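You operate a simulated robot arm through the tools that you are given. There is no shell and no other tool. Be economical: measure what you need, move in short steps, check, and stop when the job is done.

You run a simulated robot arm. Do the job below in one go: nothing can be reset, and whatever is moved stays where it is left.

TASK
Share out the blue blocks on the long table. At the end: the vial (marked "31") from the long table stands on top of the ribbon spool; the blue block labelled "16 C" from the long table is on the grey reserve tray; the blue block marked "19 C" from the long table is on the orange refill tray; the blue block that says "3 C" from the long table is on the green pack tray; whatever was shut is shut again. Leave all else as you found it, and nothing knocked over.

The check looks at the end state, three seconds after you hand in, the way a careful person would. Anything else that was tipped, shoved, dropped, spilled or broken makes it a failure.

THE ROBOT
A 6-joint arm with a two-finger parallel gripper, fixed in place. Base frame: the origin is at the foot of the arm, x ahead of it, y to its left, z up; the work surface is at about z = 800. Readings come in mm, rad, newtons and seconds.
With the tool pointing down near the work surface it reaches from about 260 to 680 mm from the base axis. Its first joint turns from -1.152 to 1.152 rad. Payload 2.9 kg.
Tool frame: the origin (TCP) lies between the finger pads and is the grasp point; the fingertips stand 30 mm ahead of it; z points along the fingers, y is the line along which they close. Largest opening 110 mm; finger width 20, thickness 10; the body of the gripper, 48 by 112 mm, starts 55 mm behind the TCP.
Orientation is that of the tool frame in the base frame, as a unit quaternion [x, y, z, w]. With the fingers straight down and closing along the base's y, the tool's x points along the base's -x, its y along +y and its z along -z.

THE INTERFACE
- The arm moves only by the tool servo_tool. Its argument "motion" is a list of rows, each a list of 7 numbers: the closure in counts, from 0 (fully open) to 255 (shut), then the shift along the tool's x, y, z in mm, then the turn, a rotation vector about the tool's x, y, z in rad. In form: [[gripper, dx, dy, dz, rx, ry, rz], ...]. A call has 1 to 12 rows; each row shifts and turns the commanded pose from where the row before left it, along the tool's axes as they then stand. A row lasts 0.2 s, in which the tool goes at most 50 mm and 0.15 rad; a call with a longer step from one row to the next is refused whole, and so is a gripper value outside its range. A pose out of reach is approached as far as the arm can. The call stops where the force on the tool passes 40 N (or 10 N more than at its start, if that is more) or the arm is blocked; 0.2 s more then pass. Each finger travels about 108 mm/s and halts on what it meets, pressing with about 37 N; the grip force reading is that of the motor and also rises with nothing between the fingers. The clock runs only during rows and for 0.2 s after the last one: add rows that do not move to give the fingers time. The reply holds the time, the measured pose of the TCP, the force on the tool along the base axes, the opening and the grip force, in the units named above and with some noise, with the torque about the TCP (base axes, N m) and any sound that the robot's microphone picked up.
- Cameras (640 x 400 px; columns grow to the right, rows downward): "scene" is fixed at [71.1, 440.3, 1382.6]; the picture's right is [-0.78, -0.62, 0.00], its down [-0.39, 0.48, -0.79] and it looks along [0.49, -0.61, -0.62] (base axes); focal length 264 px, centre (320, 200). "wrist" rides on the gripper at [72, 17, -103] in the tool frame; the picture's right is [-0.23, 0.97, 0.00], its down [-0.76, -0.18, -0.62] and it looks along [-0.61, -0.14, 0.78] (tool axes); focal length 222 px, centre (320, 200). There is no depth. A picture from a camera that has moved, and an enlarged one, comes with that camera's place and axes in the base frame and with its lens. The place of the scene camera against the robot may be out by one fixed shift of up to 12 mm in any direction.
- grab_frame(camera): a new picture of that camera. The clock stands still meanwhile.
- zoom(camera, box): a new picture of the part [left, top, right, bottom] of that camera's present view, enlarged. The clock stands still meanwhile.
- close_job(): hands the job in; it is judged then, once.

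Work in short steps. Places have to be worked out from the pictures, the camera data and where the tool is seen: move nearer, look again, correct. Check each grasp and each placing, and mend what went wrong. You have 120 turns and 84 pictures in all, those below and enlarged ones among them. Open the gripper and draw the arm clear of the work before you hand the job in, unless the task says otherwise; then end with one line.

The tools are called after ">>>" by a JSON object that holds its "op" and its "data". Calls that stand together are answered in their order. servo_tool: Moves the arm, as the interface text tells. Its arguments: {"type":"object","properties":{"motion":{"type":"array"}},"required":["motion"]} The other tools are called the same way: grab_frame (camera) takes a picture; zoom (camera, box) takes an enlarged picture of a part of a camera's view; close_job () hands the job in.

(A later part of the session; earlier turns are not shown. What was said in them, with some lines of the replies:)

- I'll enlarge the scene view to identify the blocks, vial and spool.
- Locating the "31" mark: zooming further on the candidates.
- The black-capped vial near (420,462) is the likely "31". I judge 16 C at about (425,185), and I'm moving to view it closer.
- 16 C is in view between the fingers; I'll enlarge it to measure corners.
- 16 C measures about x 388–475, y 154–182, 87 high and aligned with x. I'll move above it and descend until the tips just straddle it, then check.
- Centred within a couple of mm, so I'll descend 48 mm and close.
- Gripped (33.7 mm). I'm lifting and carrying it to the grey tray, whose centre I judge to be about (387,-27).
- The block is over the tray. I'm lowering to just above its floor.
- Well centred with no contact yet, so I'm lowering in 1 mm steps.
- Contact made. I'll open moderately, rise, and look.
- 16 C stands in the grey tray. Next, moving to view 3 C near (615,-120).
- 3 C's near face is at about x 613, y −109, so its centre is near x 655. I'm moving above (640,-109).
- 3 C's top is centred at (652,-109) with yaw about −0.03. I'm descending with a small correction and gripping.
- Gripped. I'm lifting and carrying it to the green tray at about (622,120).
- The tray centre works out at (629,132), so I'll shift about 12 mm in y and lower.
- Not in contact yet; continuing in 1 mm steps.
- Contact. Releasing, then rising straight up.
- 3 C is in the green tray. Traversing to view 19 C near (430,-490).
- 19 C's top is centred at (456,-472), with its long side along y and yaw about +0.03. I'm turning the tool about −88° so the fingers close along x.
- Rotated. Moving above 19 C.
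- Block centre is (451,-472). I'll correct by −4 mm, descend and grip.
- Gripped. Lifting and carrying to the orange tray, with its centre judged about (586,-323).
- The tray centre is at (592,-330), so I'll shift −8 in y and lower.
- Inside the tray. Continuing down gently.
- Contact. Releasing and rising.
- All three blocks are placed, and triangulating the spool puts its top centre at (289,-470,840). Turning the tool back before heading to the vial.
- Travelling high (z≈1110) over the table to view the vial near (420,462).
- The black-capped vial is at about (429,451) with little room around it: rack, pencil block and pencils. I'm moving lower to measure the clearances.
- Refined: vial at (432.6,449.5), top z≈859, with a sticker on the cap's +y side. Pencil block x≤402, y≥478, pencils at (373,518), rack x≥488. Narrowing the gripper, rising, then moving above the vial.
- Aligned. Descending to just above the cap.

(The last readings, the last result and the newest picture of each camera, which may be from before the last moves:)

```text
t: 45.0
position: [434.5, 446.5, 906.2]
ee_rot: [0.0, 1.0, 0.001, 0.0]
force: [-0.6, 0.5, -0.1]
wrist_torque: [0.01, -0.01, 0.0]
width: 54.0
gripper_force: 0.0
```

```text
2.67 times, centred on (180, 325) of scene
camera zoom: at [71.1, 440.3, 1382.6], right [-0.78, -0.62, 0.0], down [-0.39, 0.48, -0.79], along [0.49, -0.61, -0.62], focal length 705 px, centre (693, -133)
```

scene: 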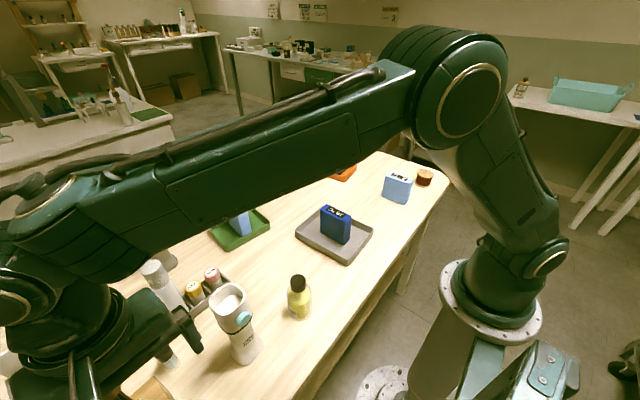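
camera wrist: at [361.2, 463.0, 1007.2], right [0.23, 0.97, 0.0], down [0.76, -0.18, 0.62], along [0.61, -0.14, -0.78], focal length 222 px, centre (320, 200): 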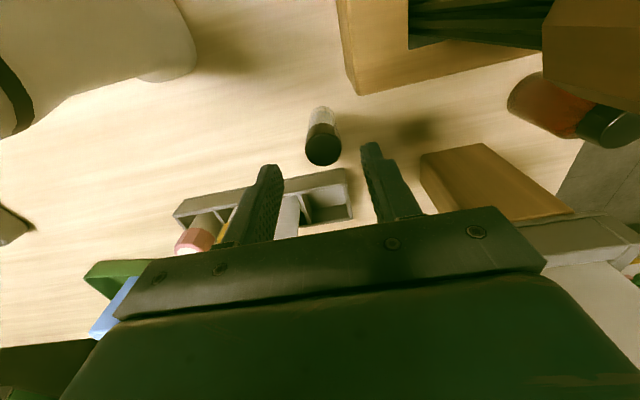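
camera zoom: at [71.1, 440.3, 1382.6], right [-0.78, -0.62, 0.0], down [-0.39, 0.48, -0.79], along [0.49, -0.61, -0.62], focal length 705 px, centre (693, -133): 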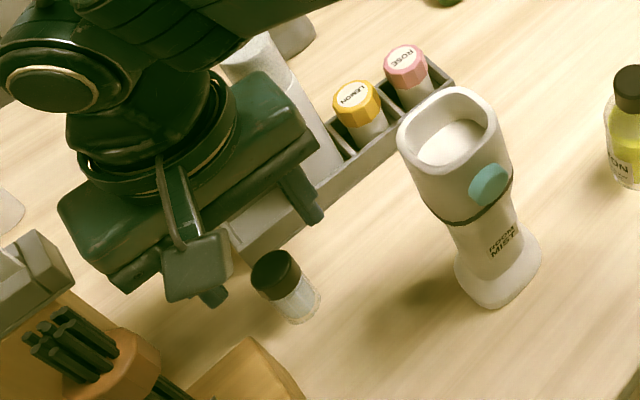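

The vial is centred within 2 mm. I'll yaw slightly to keep the camera clear of the pencils, and descend most of the way.

>>> {"op": "servo_tool", "data": {"motion": [[130, 1.5, 2, 0, 0, 0, -0.12], [130, 0, 0, 20, 0, 0, 0], [130, 0, 0, 20, 0, 0, 0], [130, 0, 0, 0, 0, 0, 0]]}}

>>> {"op": "zoom", "data": {"camera": "scene", "box": [80, 280, 240, 400]}}

>>> {"op": "zoom", "data": {"camera": "wrist", "box": [240, 130, 400, 230]}}

```text
t: 46.0
position: [429.0, 449.0, 862.7]
ee_rot: [-0.06, 0.998, 0.0, 0.0]
force: [-0.2, 0.3, -0.2]
wrist_torque: [-0.01, -0.01, 0.02]
width: 53.7
gripper_force: 0.0
```

```text
3.33 times, centred on (160, 340) of scene
camera zoom: at [71.1, 440.3, 1382.6], right [-0.78, -0.62, 0.0], down [-0.39, 0.48, -0.79], along [0.49, -0.61, -0.62], focal length 881 px, centre (853, -267)
```

zoom: 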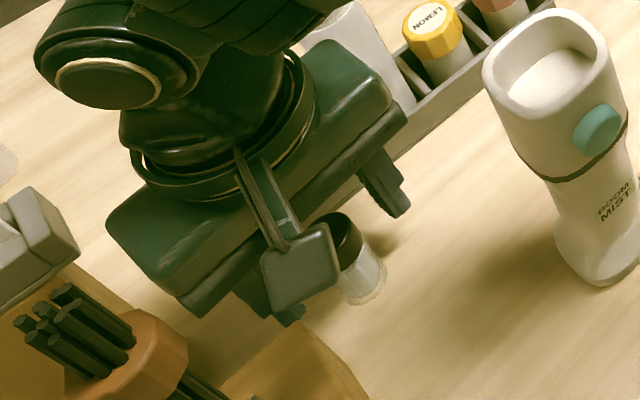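

```text
4.00 times, centred on (320, 180) of wrist
camera zoom: at [356.4, 456.5, 966.2], right [0.11, 0.99, 0.0], down [0.78, -0.08, 0.62], along [0.62, -0.07, -0.78], focal length 888 px, centre (320, 280)
```

zoom: 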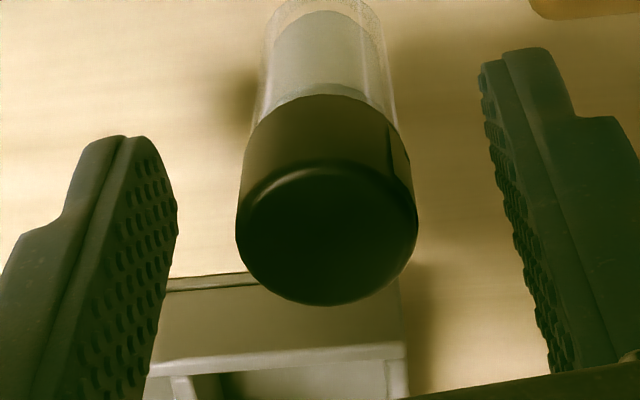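

Clear on all sides. Descending the last 20 mm and closing.

>>> {"op": "servo_tool", "data": {"motion": [[130, -2, 0, 20, 0, 0, 0], [130, 0, 0, 0, 0, 0, 0], [255, 0, 0, 0, 0, 0, 0], [255, 0, 0, 0, 0, 0, 0], [255, 0, 0, 0, 0, 0, 0]]}}

```text
t: 47.2
position: [432.4, 449.5, 843.9]
ee_rot: [-0.06, 0.998, 0.0, 0.0]
force: [0.2, -0.3, 1.6]
wrist_torque: [-0.04, -0.02, 0.02]
width: 24.4
gripper_force: 37.4
```

Gripped at 24.4 mm. Lifting straight up.

>>> {"op": "servo_tool", "data": {"motion": [[255, 0, 0, -10, 0, 0, 0], [255, 0, 0, -40, 0, 0, 0], [255, 0, 0, -45, 0, 0, 0], [255, 0, 0, -45, 0, 0, 0], [255, 0, 0, -45, 0, 0, 0], [255, 0, 0, -45, 0, 0, 0], [255, 0, 0, 0, 0, 0, 0]]}}

>>> {"op": "grab_frame", "data": {"camera": "wrist"}}

>>> {"op": "grab_frame", "data": {"camera": "scene"}}

```text
t: 48.8
position: [431.8, 452.0, 1077.0]
ee_rot: [-0.061, 0.998, -0.001, 0.0]
force: [-0.5, 0.2, -0.6]
wrist_torque: [0.03, 0.0, 0.01]
width: 24.1
gripper_force: 37.4
```

```text
41 pictures are left
camera wrist: at [358.6, 458.5, 1179.0], right [0.11, 0.99, 0.0], down [0.78, -0.08, 0.62], along [0.62, -0.07, -0.78], focal length 222 px, centre (320, 200)
```

wrist: 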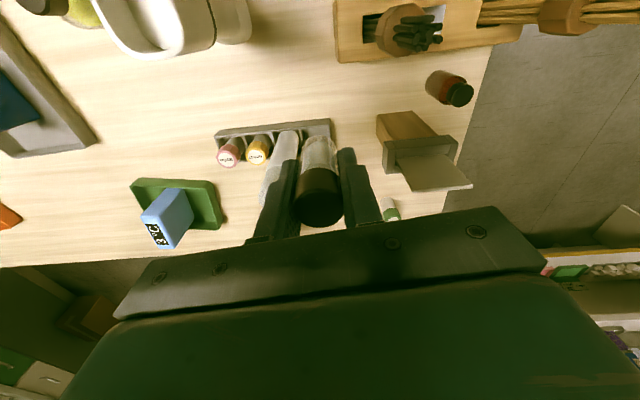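

```text
40 pictures are left
```

scene: 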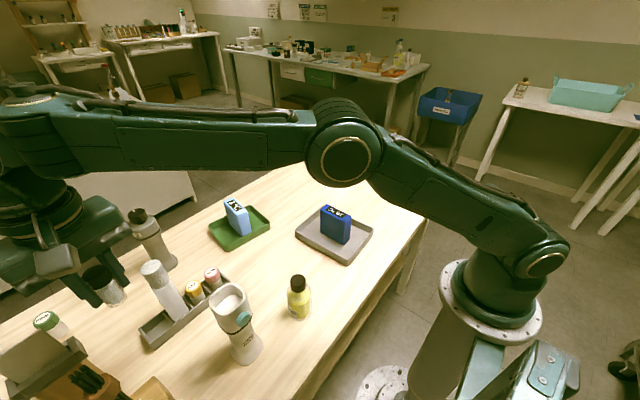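

The vial is held. Moving to open space at about (408,-124), where I can read its sticker.

>>> {"op": "servo_tool", "data": {"motion": [[255, 7.7, -47.4, 0, 0, 0, 0], [255, 7.7, -47.4, 0, 0, 0, 0], [255, 7.7, -47.4, 0, 0, 0, 0], [255, 7.7, -47.4, 0, 0, 0, 0], [255, 7.7, -47.4, 0, 0, 0, 0], [255, 7.7, -47.4, 0, 0, 0, 0], [255, 7.7, -47.4, 0, 0, 0, 0], [255, 7.7, -47.4, 0, 0, 0, 0], [255, 7.7, -47.4, 0, 0, 0, 0], [255, 7.7, -47.4, 0, 0, 0, 0], [255, 7.7, -47.4, 0, 0, 0, 0], [255, 7.7, -47.4, 0, 0, 0, 0]]}}

>>> {"op": "servo_tool", "data": {"motion": [[255, 0, 0, 0, 0, 0, -0.14], [255, 0, 0, 0, 0, 0, -0.14], [255, 0, 0, 0, 0, 0, -0.14], [255, 0, 0, 0, 0, 0, -0.14], [255, 0, 0, 0, 0, 0, -0.14], [255, 0, 0, 0, 0, 0, -0.14], [255, 0, 0, 0, 0, 0, -0.14], [255, 0, 0, 0, 0, 0, -0.14], [255, 0, 0, 0, 0, 0, -0.14], [255, 0, 0, 0, 0, 0, -0.14], [255, 0, 0, 0, 0, 0, -0.14], [255, 0, 0, 0, 0, 0, -0.14]]}}

>>> {"op": "grab_frame", "data": {"camera": "scene"}}

```text
t: 51.4
position: [409.8, -126.7, 1071.8]
ee_rot: [-0.061, 0.998, 0.0, 0.0]
force: [-0.5, -0.3, -0.1]
wrist_torque: [0.03, -0.01, 0.01]
width: 24.4
gripper_force: 37.0
```

```text
t: 54.0
position: [408.5, -125.0, 1073.7]
ee_rot: [0.784, -0.62, 0.0, -0.001]
force: [-0.6, -0.1, -0.3]
wrist_torque: [-0.04, 0.0, 0.02]
width: 24.4
gripper_force: 37.1
```

```text
39 pictures are left
```

scene: 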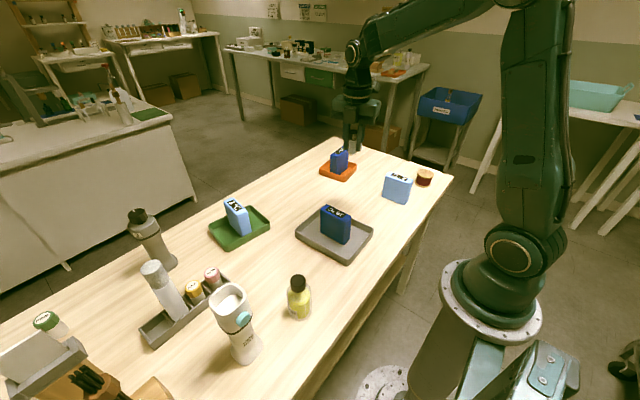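

>>> {"op": "zoom", "data": {"camera": "scene", "box": [328, 120, 376, 150]}}

```text
13.33 times, centred on (352, 135) of scene
camera zoom: at [71.1, 440.3, 1382.6], right [-0.78, -0.62, 0.0], down [-0.39, 0.48, -0.79], along [0.49, -0.61, -0.62], focal length 3525 px, centre (-107, 1067)
```

zoom: 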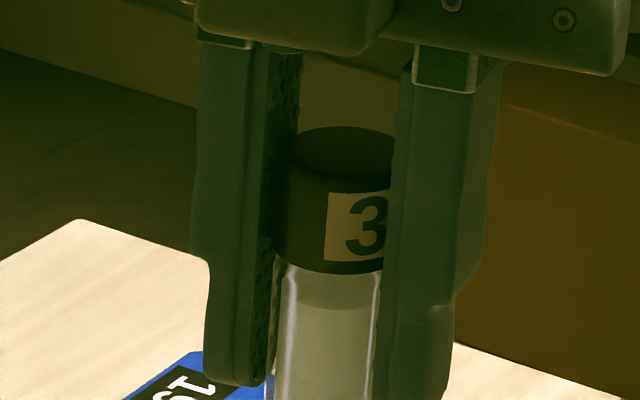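

The sticker starts with "3", so this is the "31" vial. Turning back to yaw 0 and heading above the spool.

>>> {"op": "servo_tool", "data": {"motion": [[255, 0, 0, 0, 0, 0, 0.15], [255, 0, 0, 0, 0, 0, 0.15], [255, 0, 0, 0, 0, 0, 0.15], [255, 0, 0, 0, 0, 0, 0.15], [255, 0, 0, 0, 0, 0, 0.15], [255, 0, 0, 0, 0, 0, 0.15], [255, 0, 0, 0, 0, 0, 0.15], [255, 0, 0, 0, 0, 0, 0.15], [255, 0, 0, 0, 0, 0, 0.15], [255, 0, 0, 0, 0, 0, 0.15], [255, 0, 0, 0, 0, 0, 0.15], [255, 0, 0, 0, 0, 0, 0.15]]}}

>>> {"op": "servo_tool", "data": {"motion": [[255, 15, -43, 0, 0, 0, 0], [255, 15, -43, 0, 0, 0, 0], [255, 15, -43, 0, 0, 0, 0], [255, 15, -43, 10, 0, 0, 0], [255, 15, -43, 10, 0, 0, 0], [255, 15, -43, 20, 0, 0, 0], [255, 15, -43, 20, 0, 0, 0], [255, 15, -43, 20, 0, 0, 0], [255, 0, 0, 40, 0, 0, 0], [255, 0, 0, 0, 0, 0, 0], [255, 0, 0, 0, 0, 0, 0]]}}

>>> {"op": "grab_frame", "data": {"camera": "wrist"}}

>>> {"op": "zoom", "data": {"camera": "scene", "box": [360, 110, 480, 210]}}

```text
t: 56.6
position: [409.0, -126.2, 1075.2]
ee_rot: [0.001, 1.0, 0.0, 0.0]
force: [0.1, 0.1, -0.7]
wrist_torque: [0.0, -0.04, 0.01]
width: 24.3
gripper_force: 37.0
```

```text
t: 59.0
position: [290.3, -468.7, 956.3]
ee_rot: [-0.001, 1.0, 0.0, 0.0]
force: [-0.6, 0.8, 0.4]
wrist_torque: [-0.03, 0.0, 0.02]
width: 24.3
gripper_force: 36.8
```

```text
37 pictures are left
camera wrist: at [217.3, -452.5, 1058.4], right [0.23, 0.97, 0.0], down [0.76, -0.18, 0.62], along [0.61, -0.14, -0.78], focal length 222 px, centre (320, 200)
```

wrist: 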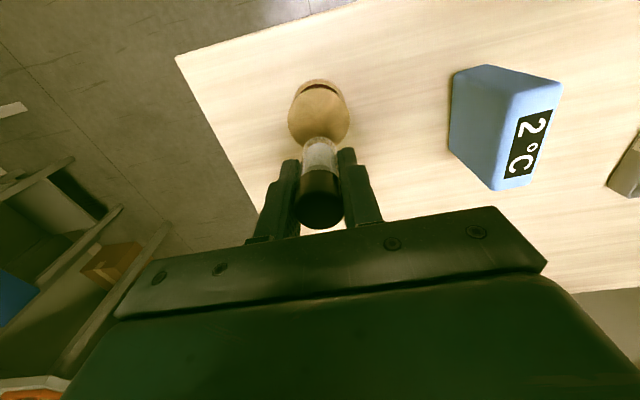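

```text
4.00 times, centred on (420, 160) of scene
camera zoom: at [71.1, 440.3, 1382.6], right [-0.78, -0.62, 0.0], down [-0.39, 0.48, -0.79], along [0.49, -0.61, -0.62], focal length 1058 px, centre (-80, 360)
```

zoom: 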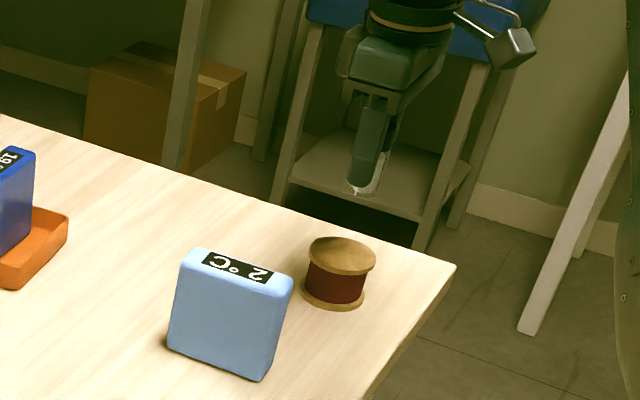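

Spool centre is (286–289,-469). Lowering to about 10 mm above it and rechecking.

>>> {"op": "servo_tool", "data": {"motion": [[255, 2, -1, 30, 0, 0, 0], [255, 0, 0, 28, 0, 0, 0], [255, 0, 0, 0, 0, 0, 0]]}}

>>> {"op": "zoom", "data": {"camera": "wrist", "box": [256, 100, 384, 180]}}

>>> {"op": "zoom", "data": {"camera": "scene", "box": [392, 140, 456, 200]}}

```text
t: 59.8
position: [289.0, -468.9, 895.3]
ee_rot: [-0.001, 1.0, -0.001, 0.0]
force: [-0.5, -0.3, 0.4]
wrist_torque: [-0.01, -0.04, -0.02]
width: 24.2
gripper_force: 36.5
```

```text
5.00 times, centred on (320, 140) of wrist
camera zoom: at [216.6, -453.3, 998.1], right [0.23, 0.97, 0.0], down [0.76, -0.18, 0.62], along [0.61, -0.14, -0.78], focal length 1111 px, centre (320, 500)
```

zoom: 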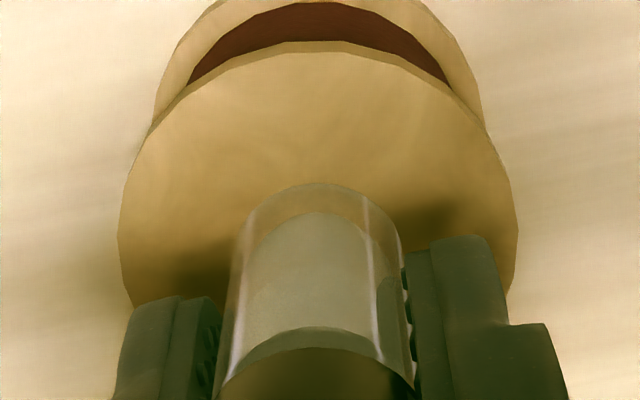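

```text
6.67 times, centred on (424, 170) of scene
camera zoom: at [71.1, 440.3, 1382.6], right [-0.78, -0.62, 0.0], down [-0.39, 0.48, -0.79], along [0.49, -0.61, -0.62], focal length 1763 px, centre (-373, 400)
```

zoom: 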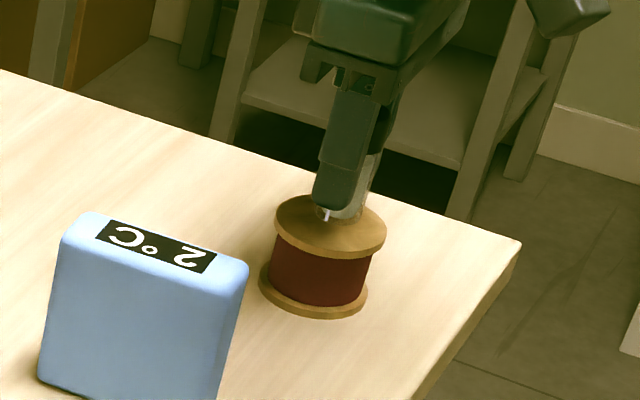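

Vial is centred over the disc. Lowering gently to contact.

>>> {"op": "servo_tool", "data": {"motion": [[255, 1, 0, 5, 0, 0, 0], [255, 0, 0, 2, 0, 0, 0], [255, 0, 0, 1, 0, 0, 0], [255, 0, 0, 1, 0, 0, 0], [255, 0, 0, 0, 0, 0, 0]]}}

```text
t: 61.0
position: [286.4, -469.9, 889.6]
ee_rot: [-0.001, 1.0, -0.002, 0.002]
force: [2.2, 4.2, 26.3]
wrist_torque: [0.17, -0.06, -0.05]
width: 24.6
gripper_force: 37.0
```

Contact at 26 N, so I'll back off in small steps to relieve the pressing before releasing.

>>> {"op": "servo_tool", "data": {"motion": [[255, 0, 0, -1, 0, 0, 0], [255, 0, 0, -1, 0, 0, 0], [255, 0, 0, 0, 0, 0, 0]]}}

```text
t: 61.8
position: [286.4, -471.8, 889.8]
ee_rot: [0.0, 1.0, 0.001, -0.001]
force: [4.0, -1.2, 10.9]
wrist_torque: [-0.05, -0.19, 0.0]
width: 24.4
gripper_force: 37.2
```

Still 11 N, so I'll raise a little more, then release slowly.

>>> {"op": "servo_tool", "data": {"motion": [[255, 0, 0, -0.8, 0, 0, 0], [255, 0, 0, 0, 0, 0, 0]]}}

```text
t: 62.4
position: [286.5, -470.9, 890.7]
ee_rot: [0.0, 1.0, 0.002, 0.0]
force: [0.5, -1.1, 0.5]
wrist_torque: [0.0, -0.01, 0.0]
width: 24.5
gripper_force: 37.3
```

Force is near zero, so I'm opening gradually and rising.

>>> {"op": "servo_tool", "data": {"motion": [[190, 0, 0, 0, 0, 0, 0], [175, 0, 0, 0, 0, 0, 0], [150, 0, 0, 0, 0, 0, 0], [125, 0, 0, 0, 0, 0, 0], [125, 0, 0, 0, 0, 0, 0]]}}

>>> {"op": "zoom", "data": {"camera": "wrist", "box": [240, 100, 400, 220]}}

```text
t: 63.6
position: [285.8, -470.4, 890.0]
ee_rot: [-0.001, 1.0, 0.0, -0.001]
force: [0.2, 0.5, 1.4]
wrist_torque: [-0.01, 0.0, 0.02]
width: 55.9
gripper_force: 0.0
```

```text
3.33 times, centred on (320, 160) of wrist
camera zoom: at [213.8, -455.0, 993.0], right [0.23, 0.97, 0.0], down [0.76, -0.18, 0.62], along [0.61, -0.14, -0.78], focal length 740 px, centre (320, 333)
```

zoom: 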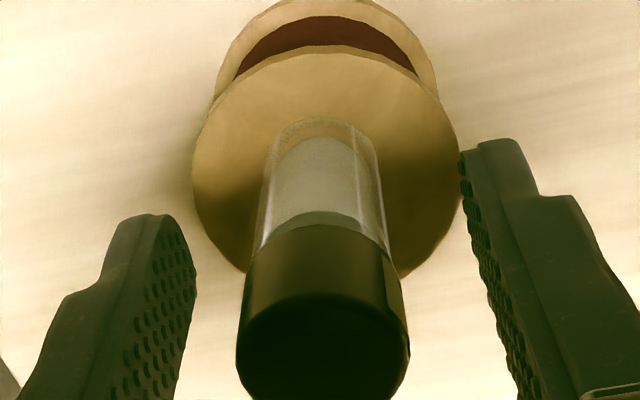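

The vial stands free and centred. Rising straight up, then drawing the arm clear.

>>> {"op": "servo_tool", "data": {"motion": [[125, 0, 0, -20, 0, 0, 0], [125, 0, 0, -40, 0, 0, 0], [125, 0, 0, -45, 0, 0, 0], [60, 0, 0, -45, 0, 0, 0], [0, 0, 0, -45, 0, 0, 0], [0, -10, 45, 0, 0, 0, 0], [0, -10, 45, 0, 0, 0, 0], [0, -10, 45, 0, 0, 0, 0], [0, -10, 45, 0, 0, 0, 0], [0, -10, 45, 0, 0, 0, 0], [0, -10, 45, 0, 0, 0, 0], [0, -10, 45, 0, 0, 0, 0]]}}

>>> {"op": "grab_frame", "data": {"camera": "scene"}}

>>> {"op": "zoom", "data": {"camera": "scene", "box": [200, 120, 460, 270]}}

```text
t: 66.2
position: [356.0, -154.6, 1085.1]
ee_rot: [-0.001, 1.0, 0.0, 0.0]
force: [-0.2, 0.2, -1.0]
wrist_torque: [0.0, 0.01, -0.04]
width: 110.2
gripper_force: 0.1
```

```text
32 pictures are left
```

scene: 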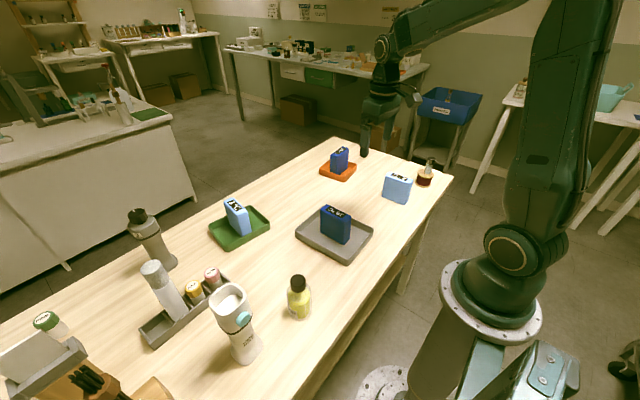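

```text
2.46 times, centred on (330, 195) of scene
camera zoom: at [71.1, 440.3, 1382.6], right [-0.78, -0.62, 0.0], down [-0.39, 0.48, -0.79], along [0.49, -0.61, -0.62], focal length 651 px, centre (295, 212)
```

zoom: 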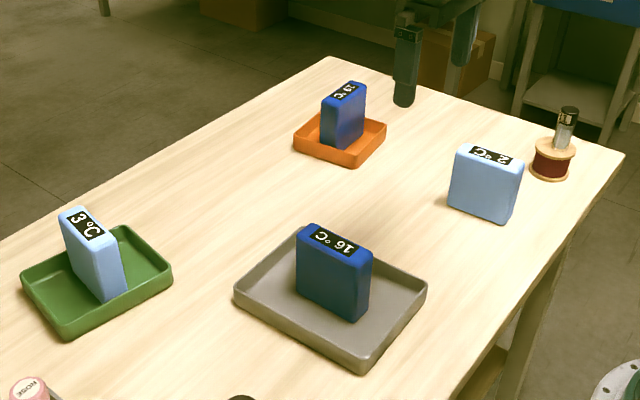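

Everything looks in place; one close check of the 3 C block's uprightness and the vial.

>>> {"op": "zoom", "data": {"camera": "scene", "box": [200, 185, 280, 255]}}

>>> {"op": "zoom", "data": {"camera": "scene", "box": [400, 150, 450, 195]}}

```text
5.71 times, centred on (240, 220) of scene
camera zoom: at [71.1, 440.3, 1382.6], right [-0.78, -0.62, 0.0], down [-0.39, 0.48, -0.79], along [0.49, -0.61, -0.62], focal length 1511 px, centre (777, 86)
```

zoom: 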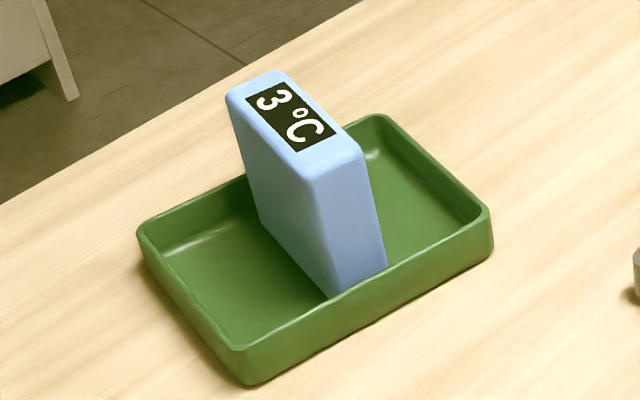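

```text
8.89 times, centred on (425, 172) of scene
camera zoom: at [71.1, 440.3, 1382.6], right [-0.78, -0.62, 0.0], down [-0.39, 0.48, -0.79], along [0.49, -0.61, -0.62], focal length 2350 px, centre (-613, 444)
```

zoom: 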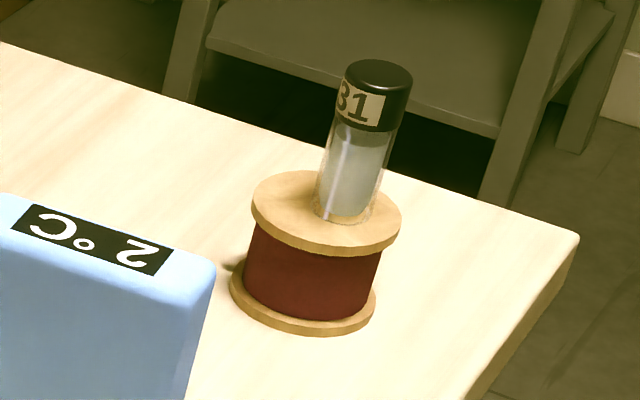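

The vial clearly reads "31" and stands upright on the spool. All three blocks stand in their trays, and the arm is open and clear, so I'm handing in.

>>> {"op": "close_job", "data": {}}

```text
The job is handed in.
```

The job is handed in: the "31" vial stands on the ribbon spool, "16 C" is on the grey tray, "19 C" on the orange tray and "3 C" on the green tray. I found nothing shut that needed reopening, and the last pictures showed nothing else moved or knocked over.
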